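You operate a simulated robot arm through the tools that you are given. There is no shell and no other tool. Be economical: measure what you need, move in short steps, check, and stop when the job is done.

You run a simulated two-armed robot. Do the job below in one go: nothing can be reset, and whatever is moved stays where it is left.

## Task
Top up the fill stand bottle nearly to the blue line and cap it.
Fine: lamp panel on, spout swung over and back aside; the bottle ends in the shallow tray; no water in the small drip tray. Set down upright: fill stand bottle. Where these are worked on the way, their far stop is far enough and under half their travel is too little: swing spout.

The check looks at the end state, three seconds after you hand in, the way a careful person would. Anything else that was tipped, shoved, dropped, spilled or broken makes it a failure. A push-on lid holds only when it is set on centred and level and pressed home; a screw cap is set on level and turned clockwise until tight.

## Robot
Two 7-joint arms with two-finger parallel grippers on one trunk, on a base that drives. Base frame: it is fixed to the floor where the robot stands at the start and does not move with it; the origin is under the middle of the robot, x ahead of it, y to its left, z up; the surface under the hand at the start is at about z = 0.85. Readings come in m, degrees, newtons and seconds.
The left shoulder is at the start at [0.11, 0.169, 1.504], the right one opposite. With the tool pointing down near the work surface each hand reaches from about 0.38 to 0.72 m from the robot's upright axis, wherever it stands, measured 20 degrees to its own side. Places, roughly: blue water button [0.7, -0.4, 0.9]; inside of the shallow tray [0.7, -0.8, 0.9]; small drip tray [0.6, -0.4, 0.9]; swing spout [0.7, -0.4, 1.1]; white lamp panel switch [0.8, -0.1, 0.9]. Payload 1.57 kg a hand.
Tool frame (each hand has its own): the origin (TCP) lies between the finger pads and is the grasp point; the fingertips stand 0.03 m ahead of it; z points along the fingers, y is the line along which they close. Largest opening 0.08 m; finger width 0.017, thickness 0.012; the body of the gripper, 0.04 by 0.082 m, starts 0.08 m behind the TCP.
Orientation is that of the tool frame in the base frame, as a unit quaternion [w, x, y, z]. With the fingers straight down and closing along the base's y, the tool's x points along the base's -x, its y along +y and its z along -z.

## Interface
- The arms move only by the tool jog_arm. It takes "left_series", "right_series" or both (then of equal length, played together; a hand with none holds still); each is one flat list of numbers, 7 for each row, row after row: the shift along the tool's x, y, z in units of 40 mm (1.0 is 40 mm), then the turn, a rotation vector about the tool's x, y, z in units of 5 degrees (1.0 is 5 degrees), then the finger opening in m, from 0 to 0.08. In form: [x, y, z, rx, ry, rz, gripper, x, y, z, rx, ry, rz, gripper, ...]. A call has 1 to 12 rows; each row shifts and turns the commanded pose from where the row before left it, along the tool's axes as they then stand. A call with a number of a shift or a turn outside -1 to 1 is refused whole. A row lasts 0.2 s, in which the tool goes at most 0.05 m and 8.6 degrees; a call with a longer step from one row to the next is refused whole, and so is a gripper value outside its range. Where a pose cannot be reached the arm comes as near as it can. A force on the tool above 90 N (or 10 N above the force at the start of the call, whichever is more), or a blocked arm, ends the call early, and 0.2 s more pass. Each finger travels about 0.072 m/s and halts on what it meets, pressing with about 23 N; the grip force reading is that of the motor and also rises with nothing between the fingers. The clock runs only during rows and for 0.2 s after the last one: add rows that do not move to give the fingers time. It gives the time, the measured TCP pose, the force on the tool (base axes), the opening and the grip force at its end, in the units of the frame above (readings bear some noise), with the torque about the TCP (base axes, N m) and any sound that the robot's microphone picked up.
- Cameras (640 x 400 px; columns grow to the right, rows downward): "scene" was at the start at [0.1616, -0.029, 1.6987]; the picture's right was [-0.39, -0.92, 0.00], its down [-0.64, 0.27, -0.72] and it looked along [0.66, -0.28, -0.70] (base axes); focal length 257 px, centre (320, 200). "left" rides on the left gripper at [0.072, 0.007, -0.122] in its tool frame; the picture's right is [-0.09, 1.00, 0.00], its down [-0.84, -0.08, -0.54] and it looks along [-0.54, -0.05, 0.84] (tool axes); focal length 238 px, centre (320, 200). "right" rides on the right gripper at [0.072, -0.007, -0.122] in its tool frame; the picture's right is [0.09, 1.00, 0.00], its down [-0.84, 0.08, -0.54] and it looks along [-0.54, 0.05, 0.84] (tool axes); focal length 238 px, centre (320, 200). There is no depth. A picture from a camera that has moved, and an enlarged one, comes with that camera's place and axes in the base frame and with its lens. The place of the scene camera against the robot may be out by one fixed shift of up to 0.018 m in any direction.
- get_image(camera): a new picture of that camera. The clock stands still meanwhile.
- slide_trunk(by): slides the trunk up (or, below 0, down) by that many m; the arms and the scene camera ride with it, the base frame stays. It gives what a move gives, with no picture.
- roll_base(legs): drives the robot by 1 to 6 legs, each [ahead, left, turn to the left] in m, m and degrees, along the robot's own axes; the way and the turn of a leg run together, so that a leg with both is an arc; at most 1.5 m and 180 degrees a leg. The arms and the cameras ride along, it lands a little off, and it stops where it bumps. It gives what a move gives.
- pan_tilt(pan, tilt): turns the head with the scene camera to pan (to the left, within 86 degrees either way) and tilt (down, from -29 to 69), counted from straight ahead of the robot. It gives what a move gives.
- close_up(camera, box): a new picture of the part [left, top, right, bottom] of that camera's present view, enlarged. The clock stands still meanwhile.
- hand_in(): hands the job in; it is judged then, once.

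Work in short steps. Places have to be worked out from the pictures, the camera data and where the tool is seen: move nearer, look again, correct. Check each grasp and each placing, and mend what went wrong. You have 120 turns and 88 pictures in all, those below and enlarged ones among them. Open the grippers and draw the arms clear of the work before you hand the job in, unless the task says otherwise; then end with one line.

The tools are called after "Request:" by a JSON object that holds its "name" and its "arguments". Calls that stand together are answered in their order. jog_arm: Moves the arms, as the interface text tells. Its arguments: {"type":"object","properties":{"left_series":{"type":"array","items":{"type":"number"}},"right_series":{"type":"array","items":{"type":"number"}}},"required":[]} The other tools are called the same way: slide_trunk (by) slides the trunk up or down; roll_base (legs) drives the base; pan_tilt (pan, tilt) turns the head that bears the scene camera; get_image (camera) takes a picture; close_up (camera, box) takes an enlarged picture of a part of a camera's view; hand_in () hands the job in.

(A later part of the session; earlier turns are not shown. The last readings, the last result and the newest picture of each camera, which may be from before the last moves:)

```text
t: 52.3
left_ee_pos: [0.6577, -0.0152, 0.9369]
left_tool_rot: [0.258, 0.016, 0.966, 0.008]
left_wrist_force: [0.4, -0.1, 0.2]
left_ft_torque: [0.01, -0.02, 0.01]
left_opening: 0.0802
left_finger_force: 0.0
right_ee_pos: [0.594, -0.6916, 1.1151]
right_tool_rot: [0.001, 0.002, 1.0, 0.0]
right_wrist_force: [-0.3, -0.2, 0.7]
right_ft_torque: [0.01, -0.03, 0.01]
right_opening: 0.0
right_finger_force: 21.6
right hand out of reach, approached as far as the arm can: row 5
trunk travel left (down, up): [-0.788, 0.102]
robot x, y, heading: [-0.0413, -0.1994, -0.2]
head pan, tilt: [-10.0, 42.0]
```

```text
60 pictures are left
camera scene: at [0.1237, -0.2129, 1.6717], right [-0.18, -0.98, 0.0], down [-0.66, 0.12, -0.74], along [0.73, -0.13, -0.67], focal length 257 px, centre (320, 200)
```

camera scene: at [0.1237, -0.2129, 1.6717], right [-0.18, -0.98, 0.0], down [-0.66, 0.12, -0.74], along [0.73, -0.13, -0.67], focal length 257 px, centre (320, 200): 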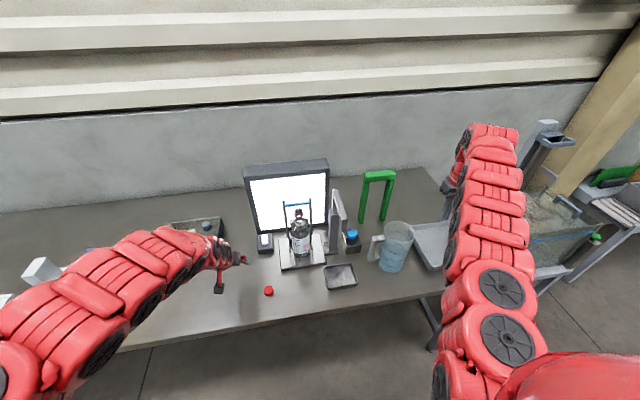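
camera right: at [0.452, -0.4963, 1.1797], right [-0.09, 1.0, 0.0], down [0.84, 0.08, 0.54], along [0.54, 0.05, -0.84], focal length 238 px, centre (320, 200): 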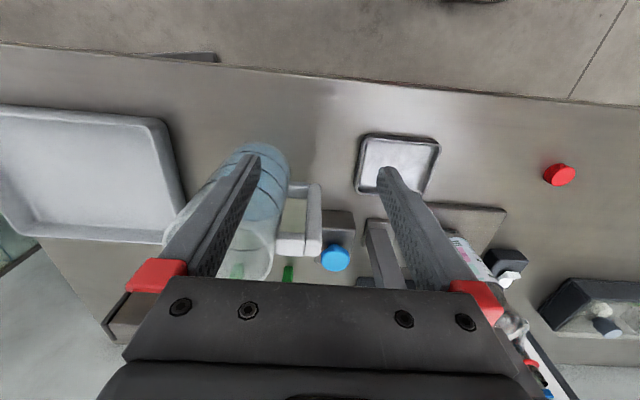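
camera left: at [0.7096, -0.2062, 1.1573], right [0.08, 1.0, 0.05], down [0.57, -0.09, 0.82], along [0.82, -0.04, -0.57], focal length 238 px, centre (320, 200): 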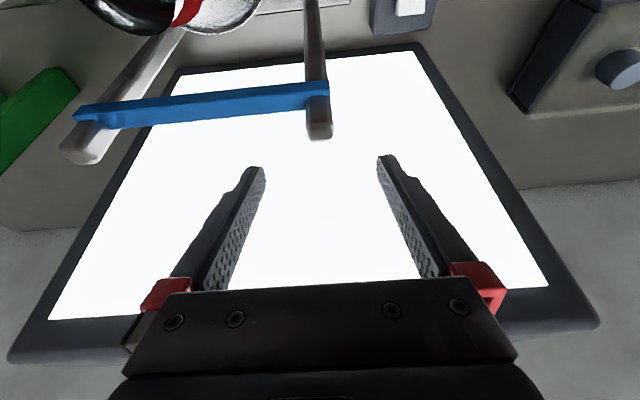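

Now the right hand crosses toward the -y side of the spout nozzle, at about (0.63,-0.46,1.13).

Request:
{"name": "jog_arm", "arguments": {"right_series": [0, 0.96, 0, 0, 0, 0, 0, 0, 0.96, 0, 0, 0, 0, 0, -0.22, 0.96, -0.09, 0, 0, 0, 0, -0.22, 0.96, -0.09, 0, 0, 0, 0, -0.22, 0.96, -0.09, 0, 0, 0, 0, -0.22, 0.96, -0.09, 0, 0, 0, 0, 0, 0, 0, 0, 0, 0, 0]}}

Request:
{"name": "get_image", "arguments": {"camera": "right"}}

Request:
{"name": "close_up", "arguments": {"camera": "scene", "box": [250, 150, 430, 300]}}

```text
t: 53.9
left_ee_pos: [0.6578, -0.0154, 0.9373]
left_tool_rot: [0.258, 0.015, 0.966, 0.009]
left_wrist_force: [0.2, -0.8, 0.0]
left_ft_torque: [0.02, 0.03, 0.0]
left_opening: 0.0801
left_finger_force: 0.0
right_ee_pos: [0.6314, -0.4616, 1.1291]
right_tool_rot: [0.002, 0.002, 1.0, 0.0]
right_wrist_force: [0.2, -0.4, -0.2]
right_ft_torque: [0.05, -0.01, -0.01]
right_opening: 0.0
right_finger_force: 21.7
trunk travel left (down, up): [-0.788, 0.102]
robot x, y, heading: [-0.0426, -0.2026, -0.0]
head pan, tilt: [-10.0, 42.0]
```

```text
59 pictures are left
camera right: at [0.559, -0.4686, 1.2505], right [-0.09, 1.0, 0.0], down [0.83, 0.07, 0.55], along [0.54, 0.05, -0.84], focal length 238 px, centre (320, 200)
```

right: 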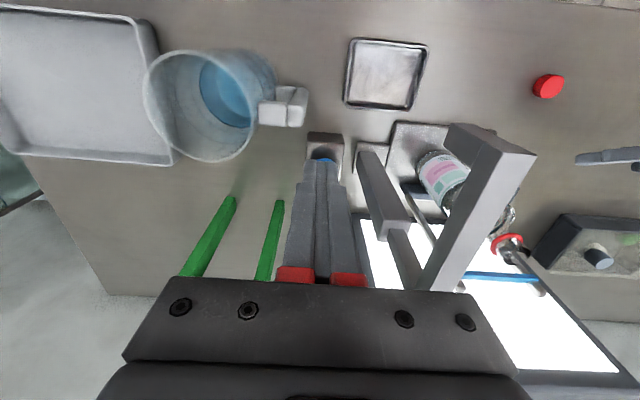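

```text
2.67 times, centred on (340, 225) of scene
camera zoom: at [0.1237, -0.2135, 1.6717], right [-0.18, -0.98, 0.0], down [-0.66, 0.12, -0.74], along [0.73, -0.13, -0.67], focal length 684 px, centre (267, 133)
```

zoom: 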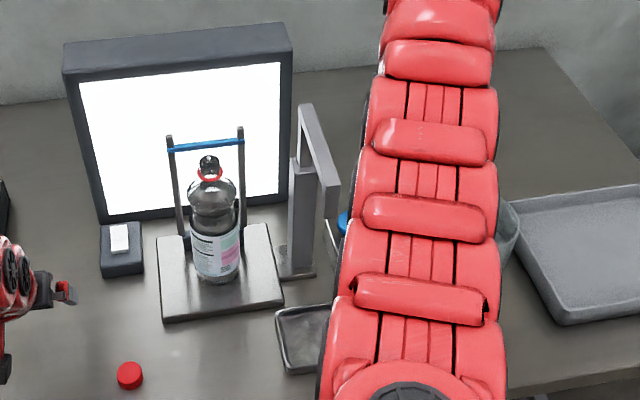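

The spout arm lies at y≈-0.375, ending at x≈0.59, with the nozzle at z 1.10–1.15. I sweep my closed fingers along an arc, pushing it toward the bottle.

Request:
{"name": "jog_arm", "arguments": {"right_series": [0.06, 0.77, -0.25, 0, 0, 0, 0, 0.05, 0.77, 0, 0, 0, 0, 0, 0.07, 0.5, 0, 0, 0, 0, 0, 0, 0.5, 0, 0, 0, 0, 0, -0.12, 0.4, 0, 0, 0, 0, 0, -0.12, 0.4, 0, 0, 0, 0, 0, -0.25, 0.32, 0, 0, 0, 0, 0, -0.25, 0.32, 0, 0, 0, 0, 0, -0.25, 0.18, 0, 0, 0, 0, 0, -0.25, 0.17, 0, 0, 0, 0, 0]}}

Request:
{"name": "get_image", "arguments": {"camera": "right"}}

Request:
{"name": "close_up", "arguments": {"camera": "scene", "box": [250, 150, 430, 300]}}

```text
t: 56.1
left_ee_pos: [0.6584, -0.0137, 0.9379]
left_tool_rot: [0.257, 0.015, 0.966, 0.009]
left_wrist_force: [-0.2, -0.5, 0.3]
left_ft_torque: [0.03, -0.01, -0.01]
left_opening: 0.08
left_finger_force: 0.0
right_ee_pos: [0.6735, -0.2882, 1.1394]
right_tool_rot: [0.0, 0.001, 1.0, 0.0]
right_wrist_force: [-0.4, -0.5, 0.3]
right_ft_torque: [-0.02, 0.02, 0.03]
right_opening: 0.0
right_finger_force: 21.5
trunk travel left (down, up): [-0.788, 0.102]
robot x, y, heading: [-0.0443, -0.1986, 0.0]
head pan, tilt: [-10.0, 42.0]
```

```text
57 pictures are left
camera right: at [0.6023, -0.2945, 1.2615], right [-0.09, 1.0, 0.0], down [0.84, 0.08, 0.54], along [0.54, 0.05, -0.84], focal length 238 px, centre (320, 200)
```

right: 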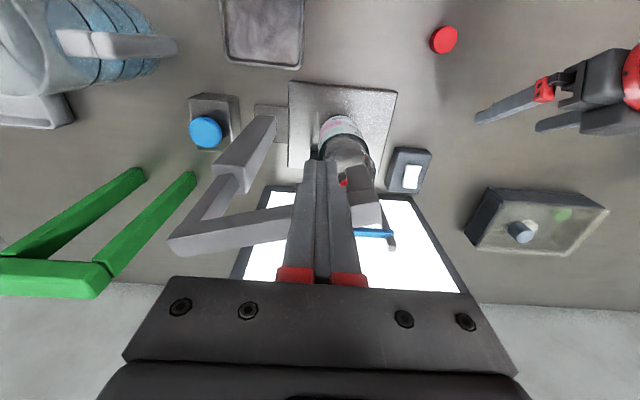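

```text
2.67 times, centred on (340, 225) of scene
camera zoom: at [0.1244, -0.2132, 1.6716], right [-0.18, -0.98, 0.0], down [-0.66, 0.12, -0.74], along [0.73, -0.13, -0.67], focal length 684 px, centre (267, 133)
```

zoom: 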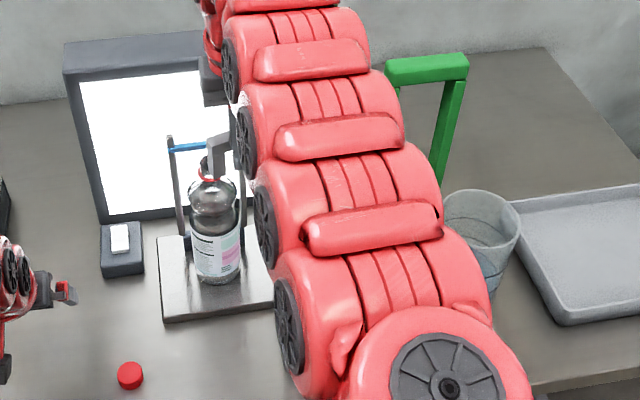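

The spout stands at about 107°, roughly 17° short of the bottle mouth. I continue the push in small steps.

Request:
{"name": "jog_arm", "arguments": {"right_series": [-0.25, 0.1, 0, 0, 0, 0, 0, -0.25, 0.08, 0, 0, 0, 0, 0, -0.2, 0, 0, 0, 0, 0, 0]}}

Request:
{"name": "get_image", "arguments": {"camera": "right"}}

Request:
{"name": "close_up", "arguments": {"camera": "scene", "box": [290, 180, 350, 240]}}

```text
t: 56.9
left_ee_pos: [0.6577, -0.013, 0.9378]
left_tool_rot: [0.258, 0.015, 0.966, 0.009]
left_wrist_force: [-0.2, 0.6, 0.5]
left_ft_torque: [0.02, -0.03, -0.01]
left_opening: 0.0799
left_finger_force: 0.0
right_ee_pos: [0.6787, -0.2849, 1.1404]
right_tool_rot: [0.003, 0.001, 1.0, 0.0]
right_wrist_force: [0.4, -0.2, -0.6]
right_ft_torque: [0.0, 0.01, 0.01]
right_opening: 0.0
right_finger_force: 21.0
right hand out of reach, approached as far as the arm can: row 1, 2, 3
trunk travel left (down, up): [-0.788, 0.102]
robot x, y, heading: [-0.0464, -0.2027, -0.3]
head pan, tilt: [-10.0, 42.0]
```

```text
55 pictures are left
camera right: at [0.6055, -0.2914, 1.2614], right [-0.09, 1.0, 0.0], down [0.83, 0.07, 0.55], along [0.54, 0.05, -0.84], focal length 238 px, centre (320, 200)
```

right: 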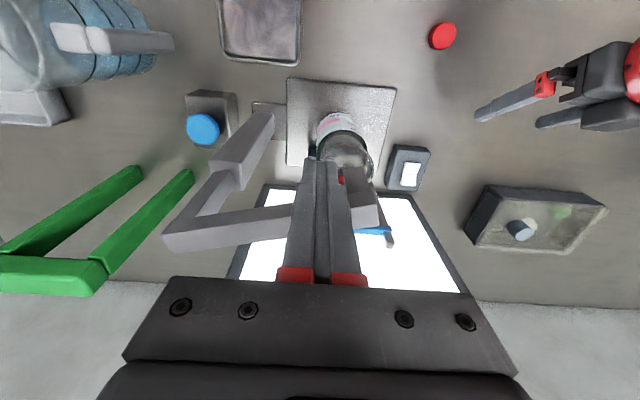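

```text
6.67 times, centred on (320, 210) of scene
camera zoom: at [0.1234, -0.2115, 1.6717], right [-0.18, -0.98, 0.0], down [-0.66, 0.12, -0.74], along [0.73, -0.13, -0.67], focal length 1711 px, centre (320, 133)
```

zoom: 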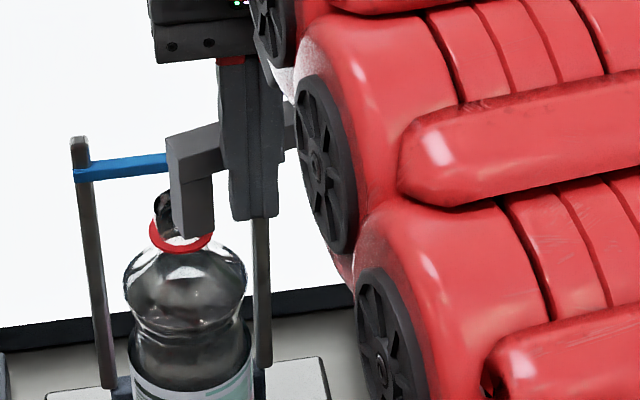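

The right arm is at its outer reach. I drive 2 cm ahead, which carries the push on.

Request:
{"name": "roll_base", "arguments": {"legs": [[0.02, 0, 0]]}}

Request:
{"name": "get_image", "arguments": {"camera": "right"}}

```text
t: 57.7
left_ee_pos: [0.6765, -0.0152, 0.9363]
left_tool_rot: [0.258, 0.015, 0.966, 0.01]
left_wrist_force: [-0.3, 0.0, 0.0]
left_ft_torque: [-0.03, -0.03, -0.02]
left_opening: 0.08
left_finger_force: 0.1
right_ee_pos: [0.6961, -0.2848, 1.1422]
right_tool_rot: [0.003, 0.002, 1.0, 0.0]
right_wrist_force: [-0.6, 0.7, -0.1]
right_ft_torque: [0.01, -0.03, 0.03]
right_opening: 0.0
right_finger_force: 21.6
trunk travel left (down, up): [-0.788, 0.102]
robot x, y, heading: [-0.0235, -0.198, 0.0]
head pan, tilt: [-10.0, 42.0]
```

```text
53 pictures are left
camera right: at [0.6228, -0.2922, 1.2626], right [-0.09, 1.0, 0.0], down [0.83, 0.08, 0.55], along [0.55, 0.05, -0.84], focal length 238 px, centre (320, 200)
```

right: 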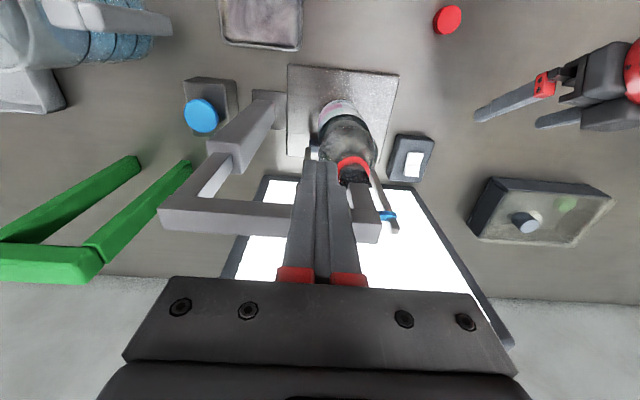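

The spout is now at about 90°, tip near (0.717,-0.255), which matches the mouth. I nudge a few mm to feel whether this is the stop.

Request:
{"name": "jog_arm", "arguments": {"right_series": [-0.08, 0, 0, 0, 0, 0, 0, -0.08, 0, 0, 0, 0, 0, 0, 0, 0, 0, 0, 0, 0, 0]}}

Request:
{"name": "close_up", "arguments": {"camera": "right", "box": [240, 120, 440, 260]}}

```text
t: 58.5
left_ee_pos: [0.6779, -0.0144, 0.9369]
left_tool_rot: [0.257, 0.014, 0.966, 0.009]
left_wrist_force: [0.1, 0.3, 0.0]
left_ft_torque: [0.03, 0.04, 0.02]
left_opening: 0.0799
left_finger_force: 0.0
right_ee_pos: [0.6989, -0.2856, 1.1391]
right_tool_rot: [0.001, 0.001, 1.0, 0.0]
right_wrist_force: [-0.1, 0.1, -0.4]
right_ft_torque: [0.02, 0.03, 0.01]
right_opening: 0.0001
right_finger_force: 21.3
right hand out of reach, approached as far as the arm can: row 1, 2
trunk travel left (down, up): [-0.788, 0.102]
robot x, y, heading: [-0.0254, -0.2001, -0.1]
head pan, tilt: [-10.0, 42.0]
```

```text
2.86 times, centred on (340, 190) of right
camera zoom: at [0.6262, -0.2921, 1.2607], right [-0.09, 1.0, 0.0], down [0.83, 0.08, 0.55], along [0.54, 0.05, -0.84], focal length 681 px, centre (263, 229)
```

zoom: 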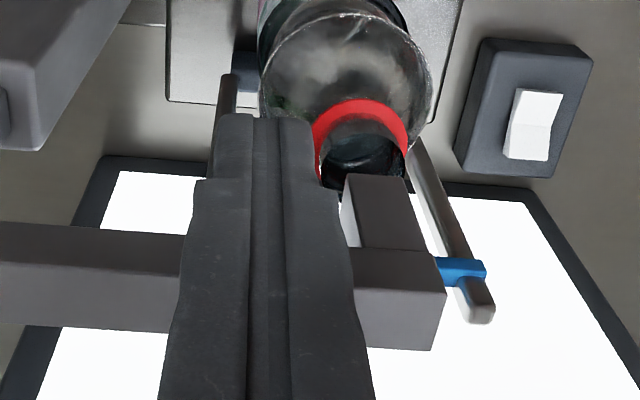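

The nozzle is centred over the mouth within a couple of mm. I withdraw the right hand back and toward the button side, and lift the left hand a bit for the coming drive.

Request:
{"name": "jog_arm", "arguments": {"right_series": [0.5, 0, 0, 0, 0, 0, 0, 0.5, 0, 0, 0, 0, 0, 0, 0, -1, 0, 0, 0, 0, 0, 0, -1, 0, 0, 0, 0, 0, 0, -1, 0, 0, 0, 0, 0, 0, -1, 0, 0, 0, 0, 0, 0, 0, 0, 0, 0, 0, 0], "left_series": [-0.37, 0, -0.65, 0, 0, 0, 0.08, -0.37, 0, -0.65, 0, 0, 0, 0.08, 0, 0, 0, 0, 0, 0, 0.08, 0, 0, 0, 0, 0, 0, 0.08, 0, 0, 0, 0, 0, 0, 0.08, 0, 0, 0, 0, 0, 0, 0.08, 0, 0, 0, 0, 0, 0, 0.08]}}

Request:
{"name": "get_image", "arguments": {"camera": "right"}}

```text
t: 60.1
left_ee_pos: [0.71, -0.0136, 0.9757]
left_tool_rot: [0.257, 0.014, 0.966, 0.009]
left_wrist_force: [0.2, -0.3, -0.1]
left_ft_torque: [0.02, 0.02, -0.02]
left_opening: 0.0799
left_finger_force: 0.0
left hand out of reach, approached as far as the arm can: row 1, 2
right_ee_pos: [0.6566, -0.4452, 1.1393]
right_tool_rot: [0.002, 0.0, 1.0, 0.0]
right_wrist_force: [-0.2, -0.1, 0.0]
right_ft_torque: [-0.03, -0.01, 0.03]
right_opening: 0.0002
right_finger_force: 21.7
trunk travel left (down, up): [-0.788, 0.102]
robot x, y, heading: [-0.0254, -0.2026, -0.2]
head pan, tilt: [-10.0, 42.0]
```

```text
51 pictures are left
camera right: at [0.5843, -0.4516, 1.2607], right [-0.09, 1.0, 0.0], down [0.83, 0.08, 0.55], along [0.54, 0.05, -0.84], focal length 238 px, centre (320, 200)
```

right: 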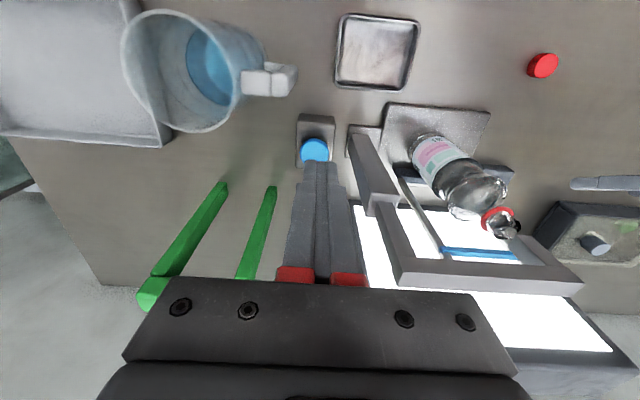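

The way is clear. I drive 8 cm ahead so the right hand can reach down onto the button at about (0.71,-0.447,0.94).

Request:
{"name": "roll_base", "arguments": {"legs": [[0.08, 0, 0]]}}

Request:
{"name": "get_image", "arguments": {"camera": "right"}}

```text
t: 61.1
left_ee_pos: [0.7884, -0.0157, 0.9771]
left_tool_rot: [0.258, 0.015, 0.966, 0.009]
left_wrist_force: [0.4, -0.7, 0.2]
left_ft_torque: [0.0, -0.01, 0.01]
left_opening: 0.0802
left_finger_force: 0.0
right_ee_pos: [0.7356, -0.4447, 1.1393]
right_tool_rot: [0.002, 0.002, 1.0, 0.0]
right_wrist_force: [0.7, 0.1, -0.5]
right_ft_torque: [-0.02, 0.01, 0.03]
right_opening: 0.0
right_finger_force: 21.5
trunk travel left (down, up): [-0.788, 0.102]
robot x, y, heading: [0.0539, -0.2006, -0.1]
head pan, tilt: [-10.0, 42.0]
```

```text
50 pictures are left
camera right: at [0.6627, -0.4527, 1.2611], right [-0.09, 1.0, 0.0], down [0.83, 0.07, 0.55], along [0.54, 0.05, -0.84], focal length 238 px, centre (320, 200)
```

right: 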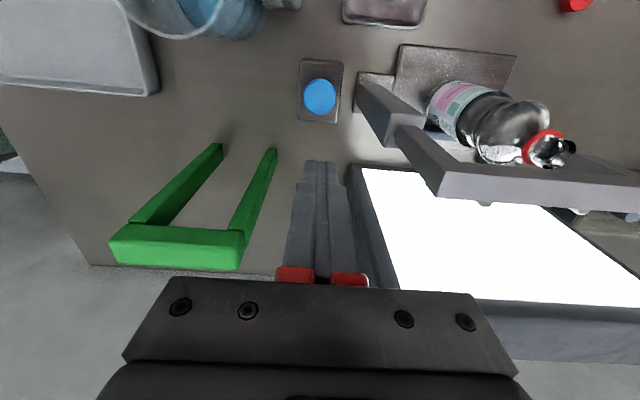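

The button is at (0.715,-0.447). I line up over it and come down to about 1.5 cm above.

Request:
{"name": "jog_arm", "arguments": {"right_series": [0.52, -0.06, 0.5, 0, 0, 0, 0, 0, 0, 0.9, 0, 0, 0, 0, 0, 0, 0.9, 0, 0, 0, 0, 0, 0, 0.9, 0, 0, 0, 0, 0, 0, 0.6, 0, 0, 0, 0, 0, 0, 0, 0, 0, 0, 0]}}

Request:
{"name": "get_image", "arguments": {"camera": "right"}}

```text
t: 62.5
left_ee_pos: [0.7907, -0.0162, 0.976]
left_tool_rot: [0.258, 0.015, 0.966, 0.009]
left_wrist_force: [0.3, -0.3, -0.1]
left_ft_torque: [0.01, 0.0, 0.0]
left_opening: 0.0803
left_finger_force: 0.0
right_ee_pos: [0.7166, -0.4489, 0.9858]
right_tool_rot: [0.003, 0.002, 1.0, 0.0]
right_wrist_force: [-0.5, -0.7, 0.7]
right_ft_torque: [-0.02, 0.03, -0.02]
right_opening: 0.0
right_finger_force: 21.9
trunk travel left (down, up): [-0.788, 0.102]
robot x, y, heading: [0.0556, -0.2021, 0.0]
head pan, tilt: [-10.0, 42.0]
```

```text
49 pictures are left
camera right: at [0.6432, -0.4551, 1.1084], right [-0.09, 1.0, 0.0], down [0.83, 0.07, 0.55], along [0.54, 0.05, -0.84], focal length 238 px, centre (320, 200)
```

right: 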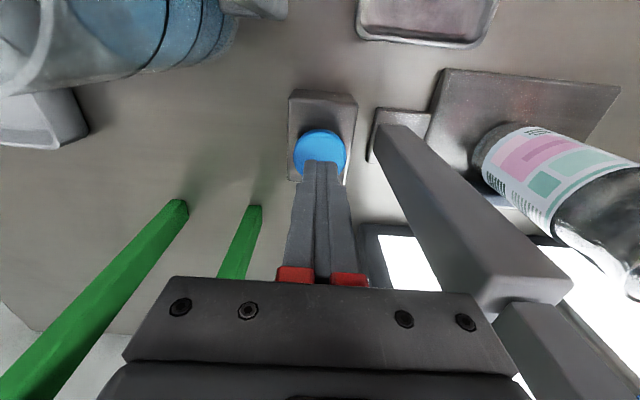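

Fingertips are over the blue button. I make a short test press and release in one call.

Request:
{"name": "jog_arm", "arguments": {"right_series": [0.12, 0, 0.3, 0, 0, 0, 0, 0, 0, 0.2, 0, 0, 0, 0, 0, 0, 0.2, 0, 0, 0, 0, 0, 0, -0.7, 0, 0, 0, 0]}}

Request:
{"name": "close_up", "arguments": {"camera": "scene", "box": [220, 150, 400, 300]}}

```text
t: 63.5
left_ee_pos: [0.7895, -0.015, 0.9761]
left_tool_rot: [0.259, 0.015, 0.966, 0.008]
left_wrist_force: [0.8, 0.3, -0.1]
left_ft_torque: [0.02, -0.01, -0.05]
left_opening: 0.08
left_finger_force: 0.1
right_ee_pos: [0.7104, -0.4473, 0.9872]
right_tool_rot: [0.003, 0.002, 1.0, 0.0]
right_wrist_force: [-0.3, -0.2, -0.3]
right_ft_torque: [-0.01, -0.02, 0.01]
right_opening: 0.0003
right_finger_force: 21.0
trunk travel left (down, up): [-0.788, 0.102]
robot x, y, heading: [0.0548, -0.1972, -0.1]
head pan, tilt: [-10.0, 42.0]
```

```text
2.67 times, centred on (310, 225) of scene
camera zoom: at [0.2217, -0.2124, 1.6719], right [-0.18, -0.98, 0.0], down [-0.66, 0.12, -0.74], along [0.73, -0.13, -0.67], focal length 684 px, centre (347, 133)
```

zoom: 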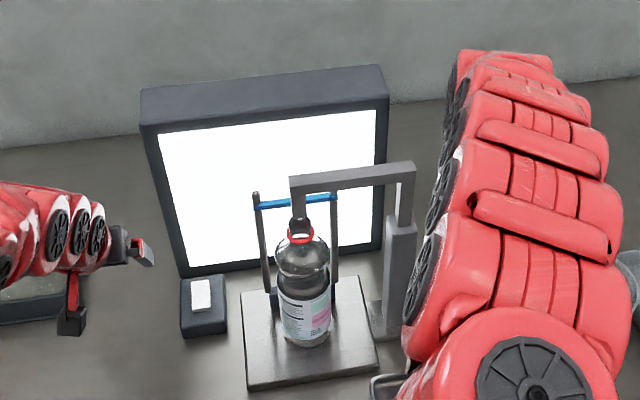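

No click, so the press was too shallow (or the press point is lower). I go a bit deeper and read the force at the end.

Request:
{"name": "jog_arm", "arguments": {"right_series": [0, 0, 0.6, 0, 0, 0, 0, 0, 0, 0.2, 0, 0, 0, 0]}}

```text
t: 64.2
left_ee_pos: [0.7886, -0.0158, 0.9762]
left_tool_rot: [0.257, 0.016, 0.966, 0.009]
left_wrist_force: [-0.9, -0.8, -0.1]
left_ft_torque: [0.01, -0.01, 0.02]
left_opening: 0.08
left_finger_force: 0.0
right_ee_pos: [0.7129, -0.4472, 0.9548]
right_tool_rot: [0.002, 0.002, 1.0, 0.001]
right_wrist_force: [1.4, 0.1, 1.9]
right_ft_torque: [0.0, -0.08, -0.01]
right_opening: 0.0001
right_finger_force: 21.5
trunk travel left (down, up): [-0.788, 0.102]
robot x, y, heading: [0.0566, -0.2002, 0.0]
head pan, tilt: [-10.0, 42.0]
heard: click
```

A click with light contact at tip z≈0.925. I look at the nozzle to see whether water flows.

Request:
{"name": "close_up", "arguments": {"camera": "scene", "box": [285, 195, 325, 245]}}

```text
8.00 times, centred on (305, 220) of scene
camera zoom: at [0.2221, -0.2129, 1.6718], right [-0.18, -0.98, 0.0], down [-0.66, 0.12, -0.74], along [0.73, -0.13, -0.67], focal length 2053 px, centre (440, 40)
```

zoom: 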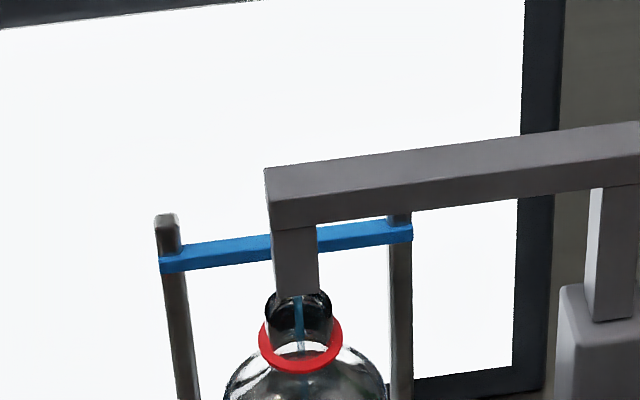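

Water is flowing into the mouth. I release to see whether it stops.

Request:
{"name": "jog_arm", "arguments": {"right_series": [0, 0, -0.6, 0, 0, 0, 0]}}

Request:
{"name": "close_up", "arguments": {"camera": "scene", "box": [285, 205, 325, 255]}}

```text
t: 64.5
left_ee_pos: [0.7895, -0.0156, 0.9761]
left_tool_rot: [0.259, 0.015, 0.966, 0.009]
left_wrist_force: [0.4, 0.0, 0.1]
left_ft_torque: [-0.01, -0.01, -0.01]
left_opening: 0.0798
left_finger_force: 0.0
right_ee_pos: [0.71, -0.4486, 0.9785]
right_tool_rot: [0.002, 0.001, 1.0, 0.0]
right_wrist_force: [0.6, -0.3, 0.0]
right_ft_torque: [-0.02, -0.01, 0.02]
right_opening: 0.0
right_finger_force: 20.9
trunk travel left (down, up): [-0.788, 0.102]
robot x, y, heading: [0.0526, -0.1986, -0.1]
head pan, tilt: [-10.0, 42.0]
```

```text
8.00 times, centred on (305, 230) of scene
camera zoom: at [0.222, -0.2129, 1.6718], right [-0.18, -0.98, 0.0], down [-0.66, 0.12, -0.74], along [0.73, -0.13, -0.67], focal length 2053 px, centre (440, -40)
```

zoom: 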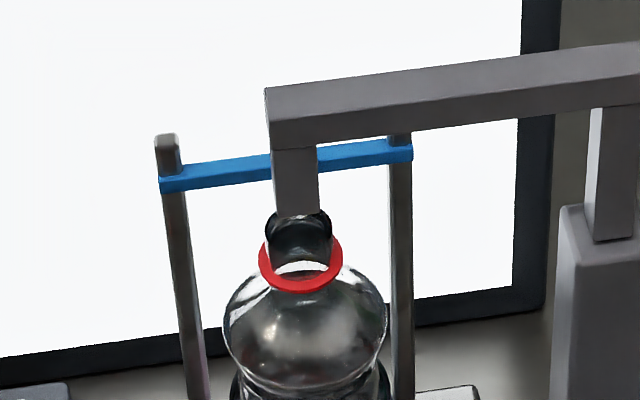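

It stops on release. Now a press with a 0.4 s hold, then a look at the level.

Request:
{"name": "jog_arm", "arguments": {"right_series": [0, 0, 0.65, 0, 0, 0, 0, 0, 0, 0, 0, 0, 0, 0, 0, 0, 0, 0, 0, 0, 0, 0, 0, -0.65, 0, 0, 0, 0]}}

Request:
{"name": "close_up", "arguments": {"camera": "scene", "box": [285, 210, 325, 260]}}

```text
t: 65.5
left_ee_pos: [0.7891, -0.0148, 0.9756]
left_tool_rot: [0.258, 0.015, 0.966, 0.01]
left_wrist_force: [0.0, -0.2, -0.1]
left_ft_torque: [0.0, 0.0, 0.01]
left_opening: 0.0802
left_finger_force: 0.0
right_ee_pos: [0.7108, -0.4487, 0.9784]
right_tool_rot: [0.002, 0.002, 1.0, 0.0]
right_wrist_force: [-1.1, 0.8, -0.5]
right_ft_torque: [-0.01, -0.02, 0.0]
right_opening: 0.0
right_finger_force: 21.0
trunk travel left (down, up): [-0.788, 0.102]
robot x, y, heading: [0.0529, -0.1984, -0.3]
head pan, tilt: [-10.0, 42.0]
heard: click
```

```text
8.00 times, centred on (305, 235) of scene
camera zoom: at [0.2217, -0.2129, 1.6718], right [-0.18, -0.98, 0.0], down [-0.66, 0.12, -0.74], along [0.73, -0.13, -0.67], focal length 2053 px, centre (440, -80)
```

zoom: 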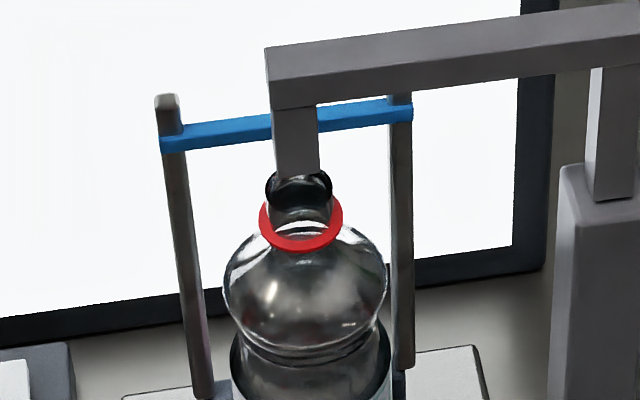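

The level isn't evident from here. I zoom on the bottle body, and on the mouth, for signs of the water surface.

Request:
{"name": "close_up", "arguments": {"camera": "scene", "box": [293, 225, 317, 267]}}

Request:
{"name": "close_up", "arguments": {"camera": "right", "box": [440, 80, 640, 320]}}

```text
9.52 times, centred on (305, 246) of scene
camera zoom: at [0.2217, -0.2129, 1.6718], right [-0.18, -0.98, 0.0], down [-0.66, 0.12, -0.74], along [0.73, -0.13, -0.67], focal length 2444 px, centre (463, -238)
```

zoom: 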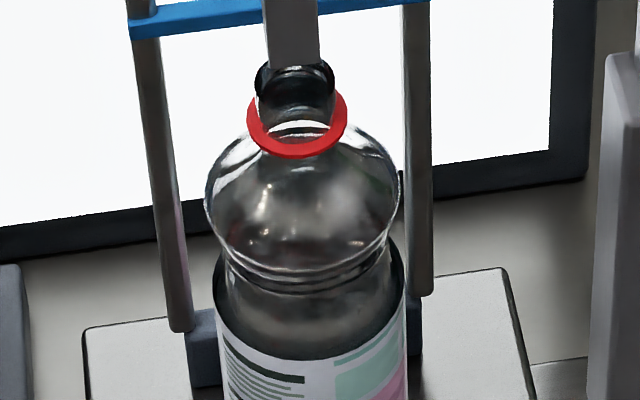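

```text
1.67 times, centred on (540, 200) of right
camera zoom: at [0.638, -0.4551, 1.1003], right [-0.09, 1.0, 0.0], down [0.83, 0.07, 0.55], along [0.54, 0.05, -0.84], focal length 397 px, centre (-47, 200)
```

zoom: 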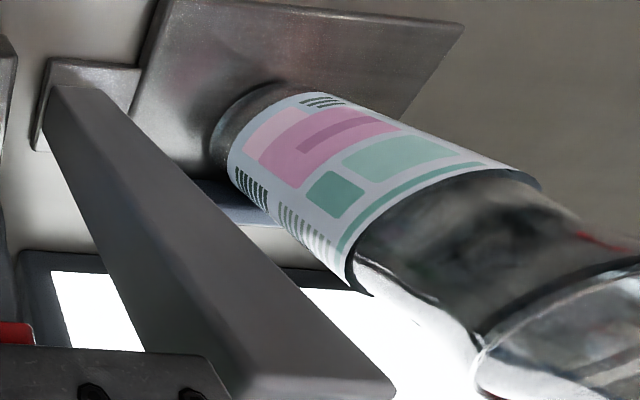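

The surface isn't readable from above, so I do another level check. I raise the right hand first, then back off.

Request:
{"name": "jog_arm", "arguments": {"right_series": [0, 0, -1, 0, 0, 0, 0, 0, 0, -1, 0, 0, 0, 0, 0, 0, -1, 0, 0, 0, 0, 0, 0, -1, 0, 0, 0, 0]}}

Request:
{"name": "roll_base", "arguments": {"legs": [[-0.5, 0, 0]]}}

Request:
{"name": "slide_trunk", "arguments": {"by": -0.4}}

Request:
{"name": "slide_trunk", "arguments": {"by": -0.25}}

Request:
{"name": "pan_tilt", "arguments": {"pan": -2, "tilt": 0}}

Request:
{"name": "close_up", "arguments": {"camera": "scene", "box": [290, 180, 350, 240]}}

```text
t: 66.5
left_ee_pos: [0.789, -0.0157, 0.9761]
left_tool_rot: [0.258, 0.016, 0.966, 0.008]
left_wrist_force: [-0.2, -0.5, 0.8]
left_ft_torque: [0.02, 0.03, 0.02]
left_opening: 0.0798
left_finger_force: 0.1
right_ee_pos: [0.7109, -0.4478, 1.1383]
right_tool_rot: [0.003, 0.001, 1.0, 0.0]
right_wrist_force: [-0.5, -0.4, 0.8]
right_ft_torque: [-0.01, 0.0, -0.03]
right_opening: 0.0002
right_finger_force: 21.4
trunk travel left (down, up): [-0.788, 0.102]
robot x, y, heading: [0.0488, -0.2, -0.2]
head pan, tilt: [-10.0, 42.0]
```

```text
t: 69.5
left_ee_pos: [0.2876, -0.0121, 0.9772]
left_tool_rot: [0.258, 0.011, 0.966, 0.009]
left_wrist_force: [-0.7, -0.5, -0.5]
left_ft_torque: [0.03, -0.02, -0.01]
left_opening: 0.0803
left_finger_force: 0.0
right_ee_pos: [0.2041, -0.4476, 1.138]
right_tool_rot: [0.002, 0.003, 1.0, 0.0]
right_wrist_force: [-0.7, -0.3, 0.1]
right_ft_torque: [0.0, 0.02, -0.01]
right_opening: 0.0
right_finger_force: 21.1
trunk travel left (down, up): [-0.788, 0.102]
robot x, y, heading: [-0.4488, -0.1989, -0.3]
head pan, tilt: [-10.0, 42.0]
```

```text
t: 73.3
left_ee_pos: [0.2896, 0.0003, 0.5856]
left_tool_rot: [0.266, -0.007, 0.964, 0.009]
left_wrist_force: [0.0, -0.1, -0.1]
left_ft_torque: [0.02, -0.01, 0.04]
left_opening: 0.0799
left_finger_force: 0.1
right_ee_pos: [0.2003, -0.448, 0.7418]
right_tool_rot: [0.004, 0.003, 1.0, 0.001]
right_wrist_force: [-0.1, -0.4, -0.1]
right_ft_torque: [0.01, -0.02, -0.03]
right_opening: 0.0
right_finger_force: 21.5
trunk travel left (down, up): [-0.388, 0.502]
robot x, y, heading: [-0.4527, -0.2005, -0.3]
head pan, tilt: [-10.0, 42.0]
```

```text
t: 75.9
left_ee_pos: [0.2883, -0.0028, 0.3346]
left_tool_rot: [0.264, -0.002, 0.964, 0.009]
left_wrist_force: [-0.3, -0.3, -0.2]
left_ft_torque: [0.0, -0.02, -0.02]
left_opening: 0.08
left_finger_force: 0.1
right_ee_pos: [0.2005, -0.448, 0.4914]
right_tool_rot: [0.003, 0.003, 1.0, 0.0]
right_wrist_force: [-0.4, 0.5, 1.0]
right_ft_torque: [0.01, -0.01, 0.0]
right_opening: 0.0
right_finger_force: 21.2
trunk travel left (down, up): [-0.138, 0.752]
robot x, y, heading: [-0.454, -0.1998, -0.2]
head pan, tilt: [-10.0, 42.0]
```

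```text
t: 77.0
left_ee_pos: [0.2875, -0.0023, 0.3339]
left_tool_rot: [0.264, -0.002, 0.965, 0.008]
left_wrist_force: [0.7, 0.7, 0.0]
left_ft_torque: [-0.02, 0.0, 0.02]
left_opening: 0.0801
left_finger_force: 0.1
right_ee_pos: [0.2004, -0.4482, 0.4915]
right_tool_rot: [0.004, 0.003, 1.0, 0.0]
right_wrist_force: [-0.2, 0.1, -0.3]
right_ft_torque: [0.0, -0.01, 0.01]
right_opening: 0.0002
right_finger_force: 21.6
trunk travel left (down, up): [-0.138, 0.752]
robot x, y, heading: [-0.4516, -0.2017, -0.2]
head pan, tilt: [-2.0, 0.0]
```

```text
6.67 times, centred on (320, 210) of scene
camera zoom: at [-0.2698, -0.2001, 1.0883], right [-0.04, -1.0, 0.0], down [-0.01, 0.0, -1.0], along [1.0, -0.04, -0.01], focal length 1711 px, centre (320, 133)
```

zoom: 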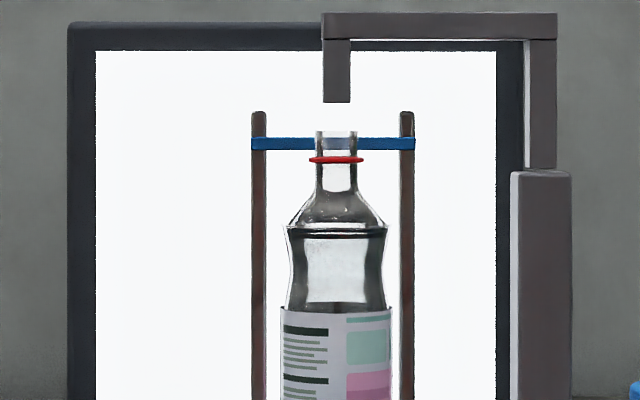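

Request:
{"name": "close_up", "arguments": {"camera": "scene", "box": [305, 195, 337, 265]}}

Request:
{"name": "close_up", "arguments": {"camera": "scene", "box": [308, 196, 334, 230]}}

```text
5.71 times, centred on (321, 230) of scene
camera zoom: at [-0.2698, -0.2001, 1.0883], right [-0.04, -1.0, 0.0], down [-0.01, 0.0, -1.0], along [1.0, -0.04, -0.01], focal length 1466 px, centre (314, 29)
```

zoom: 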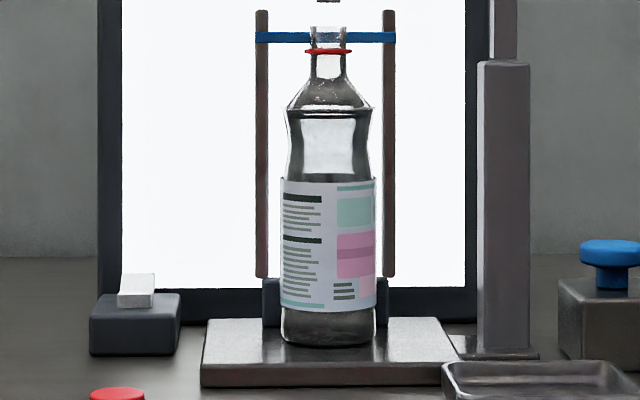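

```text
11.76 times, centred on (321, 213) of scene
camera zoom: at [-0.2698, -0.2001, 1.0883], right [-0.04, -1.0, 0.0], down [-0.01, 0.0, -1.0], along [1.0, -0.04, -0.01], focal length 3019 px, centre (308, 47)
```

zoom: 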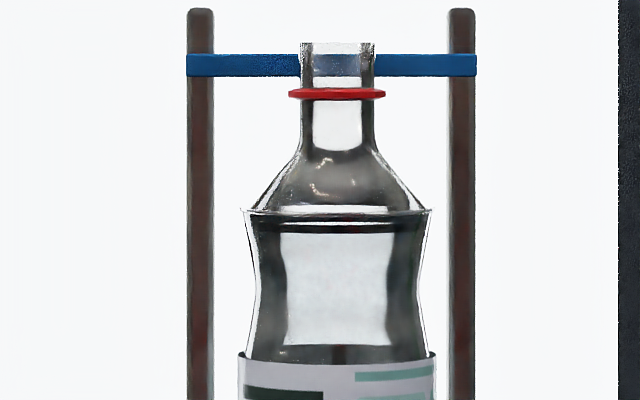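

Still no visible change, so about 1 s of flow adds little (or the level hides behind the label). I return to the button for longer presses.

Request:
{"name": "slide_trunk", "arguments": {"by": 0.4}}

Request:
{"name": "slide_trunk", "arguments": {"by": 0.25}}

Request:
{"name": "roll_base", "arguments": {"legs": [[0.5, 0, 0]]}}

Request:
{"name": "pan_tilt", "arguments": {"pan": -5, "tilt": 48}}

Request:
{"name": "get_image", "arguments": {"camera": "right"}}

```text
t: 80.8
left_ee_pos: [0.2917, 0.003, 0.7365]
left_tool_rot: [0.265, -0.01, 0.964, 0.009]
left_wrist_force: [0.6, -0.5, -0.6]
left_ft_torque: [0.02, 0.03, 0.03]
left_opening: 0.0801
left_finger_force: 0.1
right_ee_pos: [0.2016, -0.4477, 0.8909]
right_tool_rot: [0.004, 0.003, 1.0, 0.0]
right_wrist_force: [1.1, 0.1, -0.7]
right_ft_torque: [0.02, 0.01, 0.03]
right_opening: 0.0
right_finger_force: 21.8
trunk travel left (down, up): [-0.538, 0.352]
robot x, y, heading: [-0.4501, -0.1996, -0.6]
head pan, tilt: [-2.0, 0.0]
```

```text
t: 83.4
left_ee_pos: [0.2941, 0.006, 0.9872]
left_tool_rot: [0.267, -0.014, 0.964, 0.009]
left_wrist_force: [0.0, 0.4, 0.2]
left_ft_torque: [-0.02, 0.02, -0.02]
left_opening: 0.0799
left_finger_force: 0.0
right_ee_pos: [0.2013, -0.448, 1.1402]
right_tool_rot: [0.004, 0.003, 1.0, 0.0]
right_wrist_force: [0.1, 0.6, 1.0]
right_ft_torque: [0.01, 0.01, 0.03]
right_opening: 0.0
right_finger_force: 21.7
trunk travel left (down, up): [-0.788, 0.102]
robot x, y, heading: [-0.4503, -0.1996, -0.2]
head pan, tilt: [-2.0, 0.0]
```

```text
t: 86.4
left_ee_pos: [0.7805, -0.0133, 0.98]
left_tool_rot: [0.261, 0.009, 0.965, 0.009]
left_wrist_force: [0.1, -0.9, 0.5]
left_ft_torque: [-0.02, -0.01, 0.01]
left_opening: 0.08
left_finger_force: 0.0
right_ee_pos: [0.6986, -0.4486, 1.1421]
right_tool_rot: [0.005, 0.002, 1.0, -0.001]
right_wrist_force: [-0.4, 0.1, 0.5]
right_ft_torque: [0.03, 0.01, 0.02]
right_opening: 0.0
right_finger_force: 21.2
trunk travel left (down, up): [-0.788, 0.102]
robot x, y, heading: [0.0453, -0.2045, 0.0]
head pan, tilt: [-2.0, 0.0]
```

```text
t: 87.5
left_ee_pos: [0.7808, -0.0107, 0.9802]
left_tool_rot: [0.262, 0.007, 0.965, 0.01]
left_wrist_force: [0.7, -0.3, 0.7]
left_ft_torque: [0.0, -0.03, 0.0]
left_opening: 0.0799
left_finger_force: 0.1
right_ee_pos: [0.6978, -0.4478, 1.1399]
right_tool_rot: [0.005, 0.002, 1.0, 0.0]
right_wrist_force: [0.1, -0.3, 0.0]
right_ft_torque: [-0.02, -0.01, 0.0]
right_opening: 0.0
right_finger_force: 21.0
trunk travel left (down, up): [-0.788, 0.102]
robot x, y, heading: [0.0467, -0.2023, -0.3]
head pan, tilt: [-5.0, 48.0]
```

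```text
39 pictures are left
camera right: at [0.6256, -0.4558, 1.262], right [-0.09, 1.0, 0.0], down [0.83, 0.07, 0.55], along [0.55, 0.05, -0.84], focal length 238 px, centre (320, 200)
```

right: 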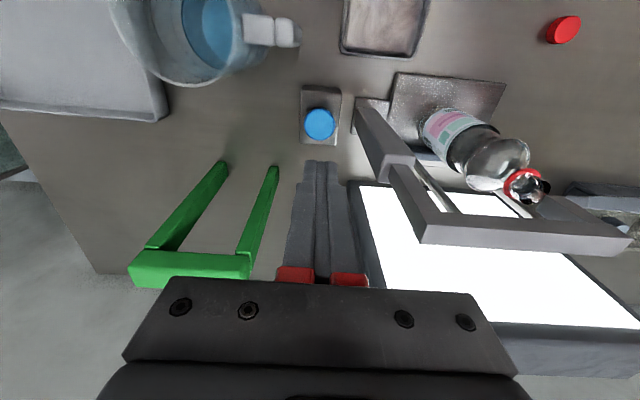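

I go down onto the button and hold it about 1.4 s, staying pressed (the clock stands still while I look).

Request:
{"name": "jog_arm", "arguments": {"right_series": [-0.32, 0, 1, 0, 0, 0, 0, 0, 0, 1, 0, 0, 0, 0, 0, 0, 1, 0, 0, 0, 0, 0, 0, 1, 0, 0, 0, 0, 0, 0, 0.7, 0, 0, 0, 0, 0, 0, 0, 0, 0, 0, 0, 0, 0, 0, 0, 0, 0, 0, 0, 0, 0, 0, 0, 0, 0, 0, 0, 0, 0, 0, 0, 0, 0, 0, 0, 0, 0, 0, 0, 0, 0, 0, 0, 0, 0, 0]}}

Request:
{"name": "close_up", "arguments": {"camera": "scene", "box": [280, 170, 360, 250]}}

```text
t: 89.9
left_ee_pos: [0.7806, -0.0098, 0.9801]
left_tool_rot: [0.262, 0.008, 0.965, 0.009]
left_wrist_force: [-0.5, 0.4, -0.2]
left_ft_torque: [-0.02, 0.01, 0.01]
left_opening: 0.0803
left_finger_force: 0.1
right_ee_pos: [0.7127, -0.449, 0.9522]
right_tool_rot: [0.004, 0.002, 1.0, 0.0]
right_wrist_force: [2.8, -0.7, 3.6]
right_ft_torque: [-0.02, -0.01, -0.03]
right_opening: 0.0
right_finger_force: 21.2
trunk travel left (down, up): [-0.788, 0.102]
robot x, y, heading: [0.0498, -0.2026, -0.0]
head pan, tilt: [-5.0, 48.0]
heard: click
```

```text
5.00 times, centred on (320, 210) of scene
camera zoom: at [0.2113, -0.2053, 1.6632], right [-0.09, -1.0, 0.0], down [-0.74, 0.07, -0.67], along [0.67, -0.06, -0.74], focal length 1283 px, centre (320, 150)
```

zoom: 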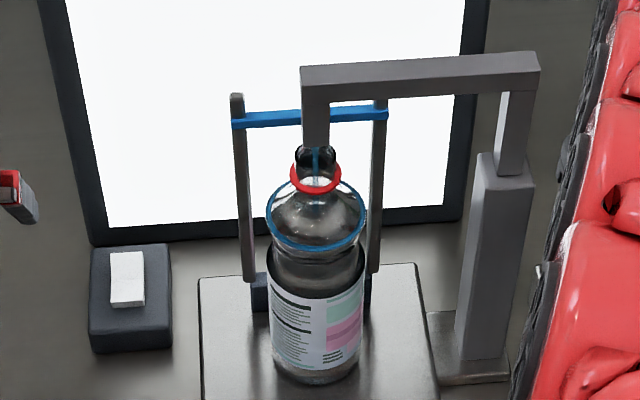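

A blue surface outline is now visible at the shoulder. I hold two more rows and look again.

Request:
{"name": "jog_arm", "arguments": {"right_series": [0, 0, 0, 0, 0, 0, 0, 0, 0, 0, 0, 0, 0, 0]}}

Request:
{"name": "close_up", "arguments": {"camera": "scene", "box": [300, 190, 340, 240]}}

```text
t: 90.5
left_ee_pos: [0.7801, -0.0108, 0.9811]
left_tool_rot: [0.261, 0.008, 0.965, 0.009]
left_wrist_force: [1.1, -0.2, 0.0]
left_ft_torque: [-0.01, 0.01, 0.04]
left_opening: 0.0799
left_finger_force: 0.1
right_ee_pos: [0.7142, -0.4484, 0.9519]
right_tool_rot: [0.004, 0.002, 1.0, 0.0]
right_wrist_force: [1.3, -0.4, 3.9]
right_ft_torque: [-0.01, -0.03, -0.02]
right_opening: 0.0001
right_finger_force: 21.4
trunk travel left (down, up): [-0.788, 0.102]
robot x, y, heading: [0.0457, -0.2019, -0.3]
head pan, tilt: [-5.0, 48.0]
```

```text
8.00 times, centred on (320, 215) of scene
camera zoom: at [0.2112, -0.2053, 1.6632], right [-0.09, -1.0, 0.0], down [-0.74, 0.07, -0.67], along [0.67, -0.06, -0.74], focal length 2053 px, centre (320, 80)
```

zoom: 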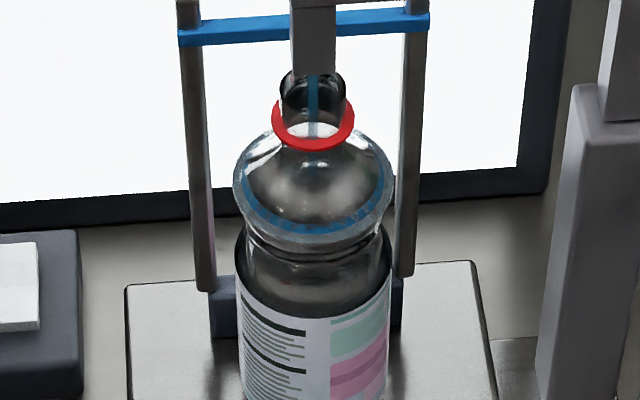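

The ring is moving up the shoulder cone. I hold 4 more rows (1 s in all) and look.

Request:
{"name": "jog_arm", "arguments": {"right_series": [0, 0, 0, 0, 0, 0, 0, 0, 0, 0, 0, 0, 0, 0, 0, 0, 0, 0, 0, 0, 0, 0, 0, 0, 0, 0, 0, 0]}}

Request:
{"name": "close_up", "arguments": {"camera": "scene", "box": [300, 190, 340, 240]}}

```text
t: 91.5
left_ee_pos: [0.7802, -0.0112, 0.9799]
left_tool_rot: [0.262, 0.007, 0.965, 0.009]
left_wrist_force: [-0.6, 0.0, -0.5]
left_ft_torque: [-0.01, -0.03, -0.04]
left_opening: 0.0801
left_finger_force: 0.1
right_ee_pos: [0.7139, -0.4492, 0.9535]
right_tool_rot: [0.004, 0.001, 1.0, 0.0]
right_wrist_force: [1.0, -0.1, 2.5]
right_ft_torque: [0.04, -0.04, 0.02]
right_opening: 0.0001
right_finger_force: 21.3
trunk travel left (down, up): [-0.788, 0.102]
robot x, y, heading: [0.0436, -0.2004, -0.2]
head pan, tilt: [-5.0, 48.0]
```

```text
8.00 times, centred on (320, 215) of scene
camera zoom: at [0.2112, -0.2053, 1.6632], right [-0.09, -1.0, 0.0], down [-0.74, 0.07, -0.67], along [0.67, -0.06, -0.74], focal length 2053 px, centre (320, 80)
```

zoom: 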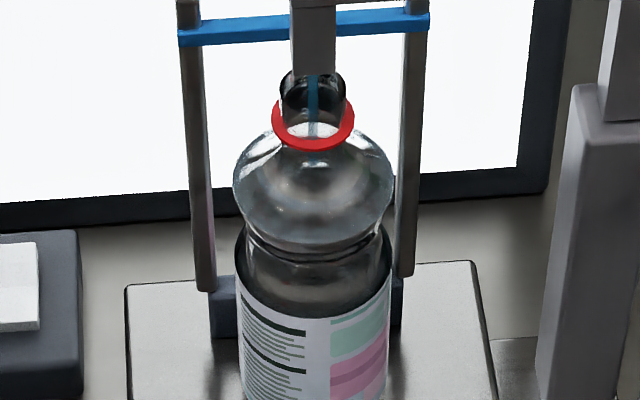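

Request:
{"name": "close_up", "arguments": {"camera": "scene", "box": [309, 196, 331, 222]}}

```text
15.38 times, centred on (320, 209) of scene
camera zoom: at [0.2112, -0.2053, 1.6632], right [-0.09, -1.0, 0.0], down [-0.74, 0.07, -0.67], along [0.67, -0.06, -0.74], focal length 3948 px, centre (320, 62)
```

zoom: 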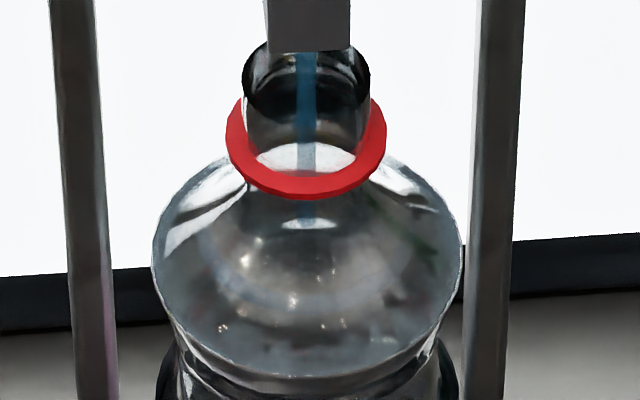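

The level is well up the cone now and the neck fills quickly, so I release and take a level look.

Request:
{"name": "jog_arm", "arguments": {"right_series": [0, 0, -0.9, 0, 0, 0, 0]}}

Request:
{"name": "close_up", "arguments": {"camera": "scene", "box": [309, 196, 331, 222]}}

```text
t: 91.9
left_ee_pos: [0.7806, -0.0099, 0.9806]
left_tool_rot: [0.261, 0.008, 0.965, 0.009]
left_wrist_force: [-0.2, -0.4, 0.8]
left_ft_torque: [-0.01, -0.01, 0.01]
left_opening: 0.0799
left_finger_force: 0.0
right_ee_pos: [0.7115, -0.4488, 0.988]
right_tool_rot: [0.005, 0.002, 1.0, 0.0]
right_wrist_force: [0.0, -0.4, 0.6]
right_ft_torque: [0.0, -0.01, -0.02]
right_opening: 0.0
right_finger_force: 21.2
trunk travel left (down, up): [-0.788, 0.102]
robot x, y, heading: [0.0483, -0.201, -0.3]
head pan, tilt: [-5.0, 48.0]
```

```text
15.38 times, centred on (320, 209) of scene
camera zoom: at [0.2102, -0.2051, 1.6633], right [-0.09, -1.0, 0.0], down [-0.74, 0.07, -0.67], along [0.67, -0.06, -0.74], focal length 3948 px, centre (320, 62)
```

zoom: 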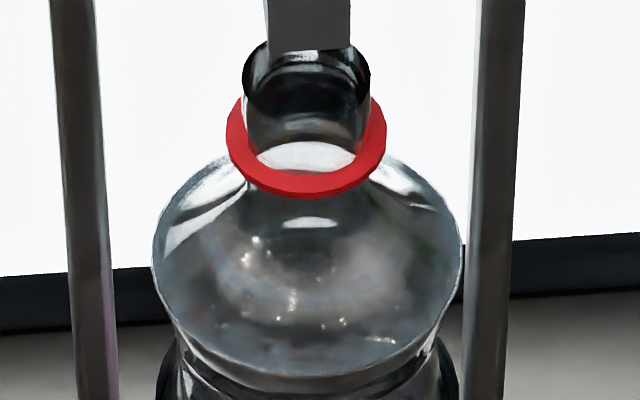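

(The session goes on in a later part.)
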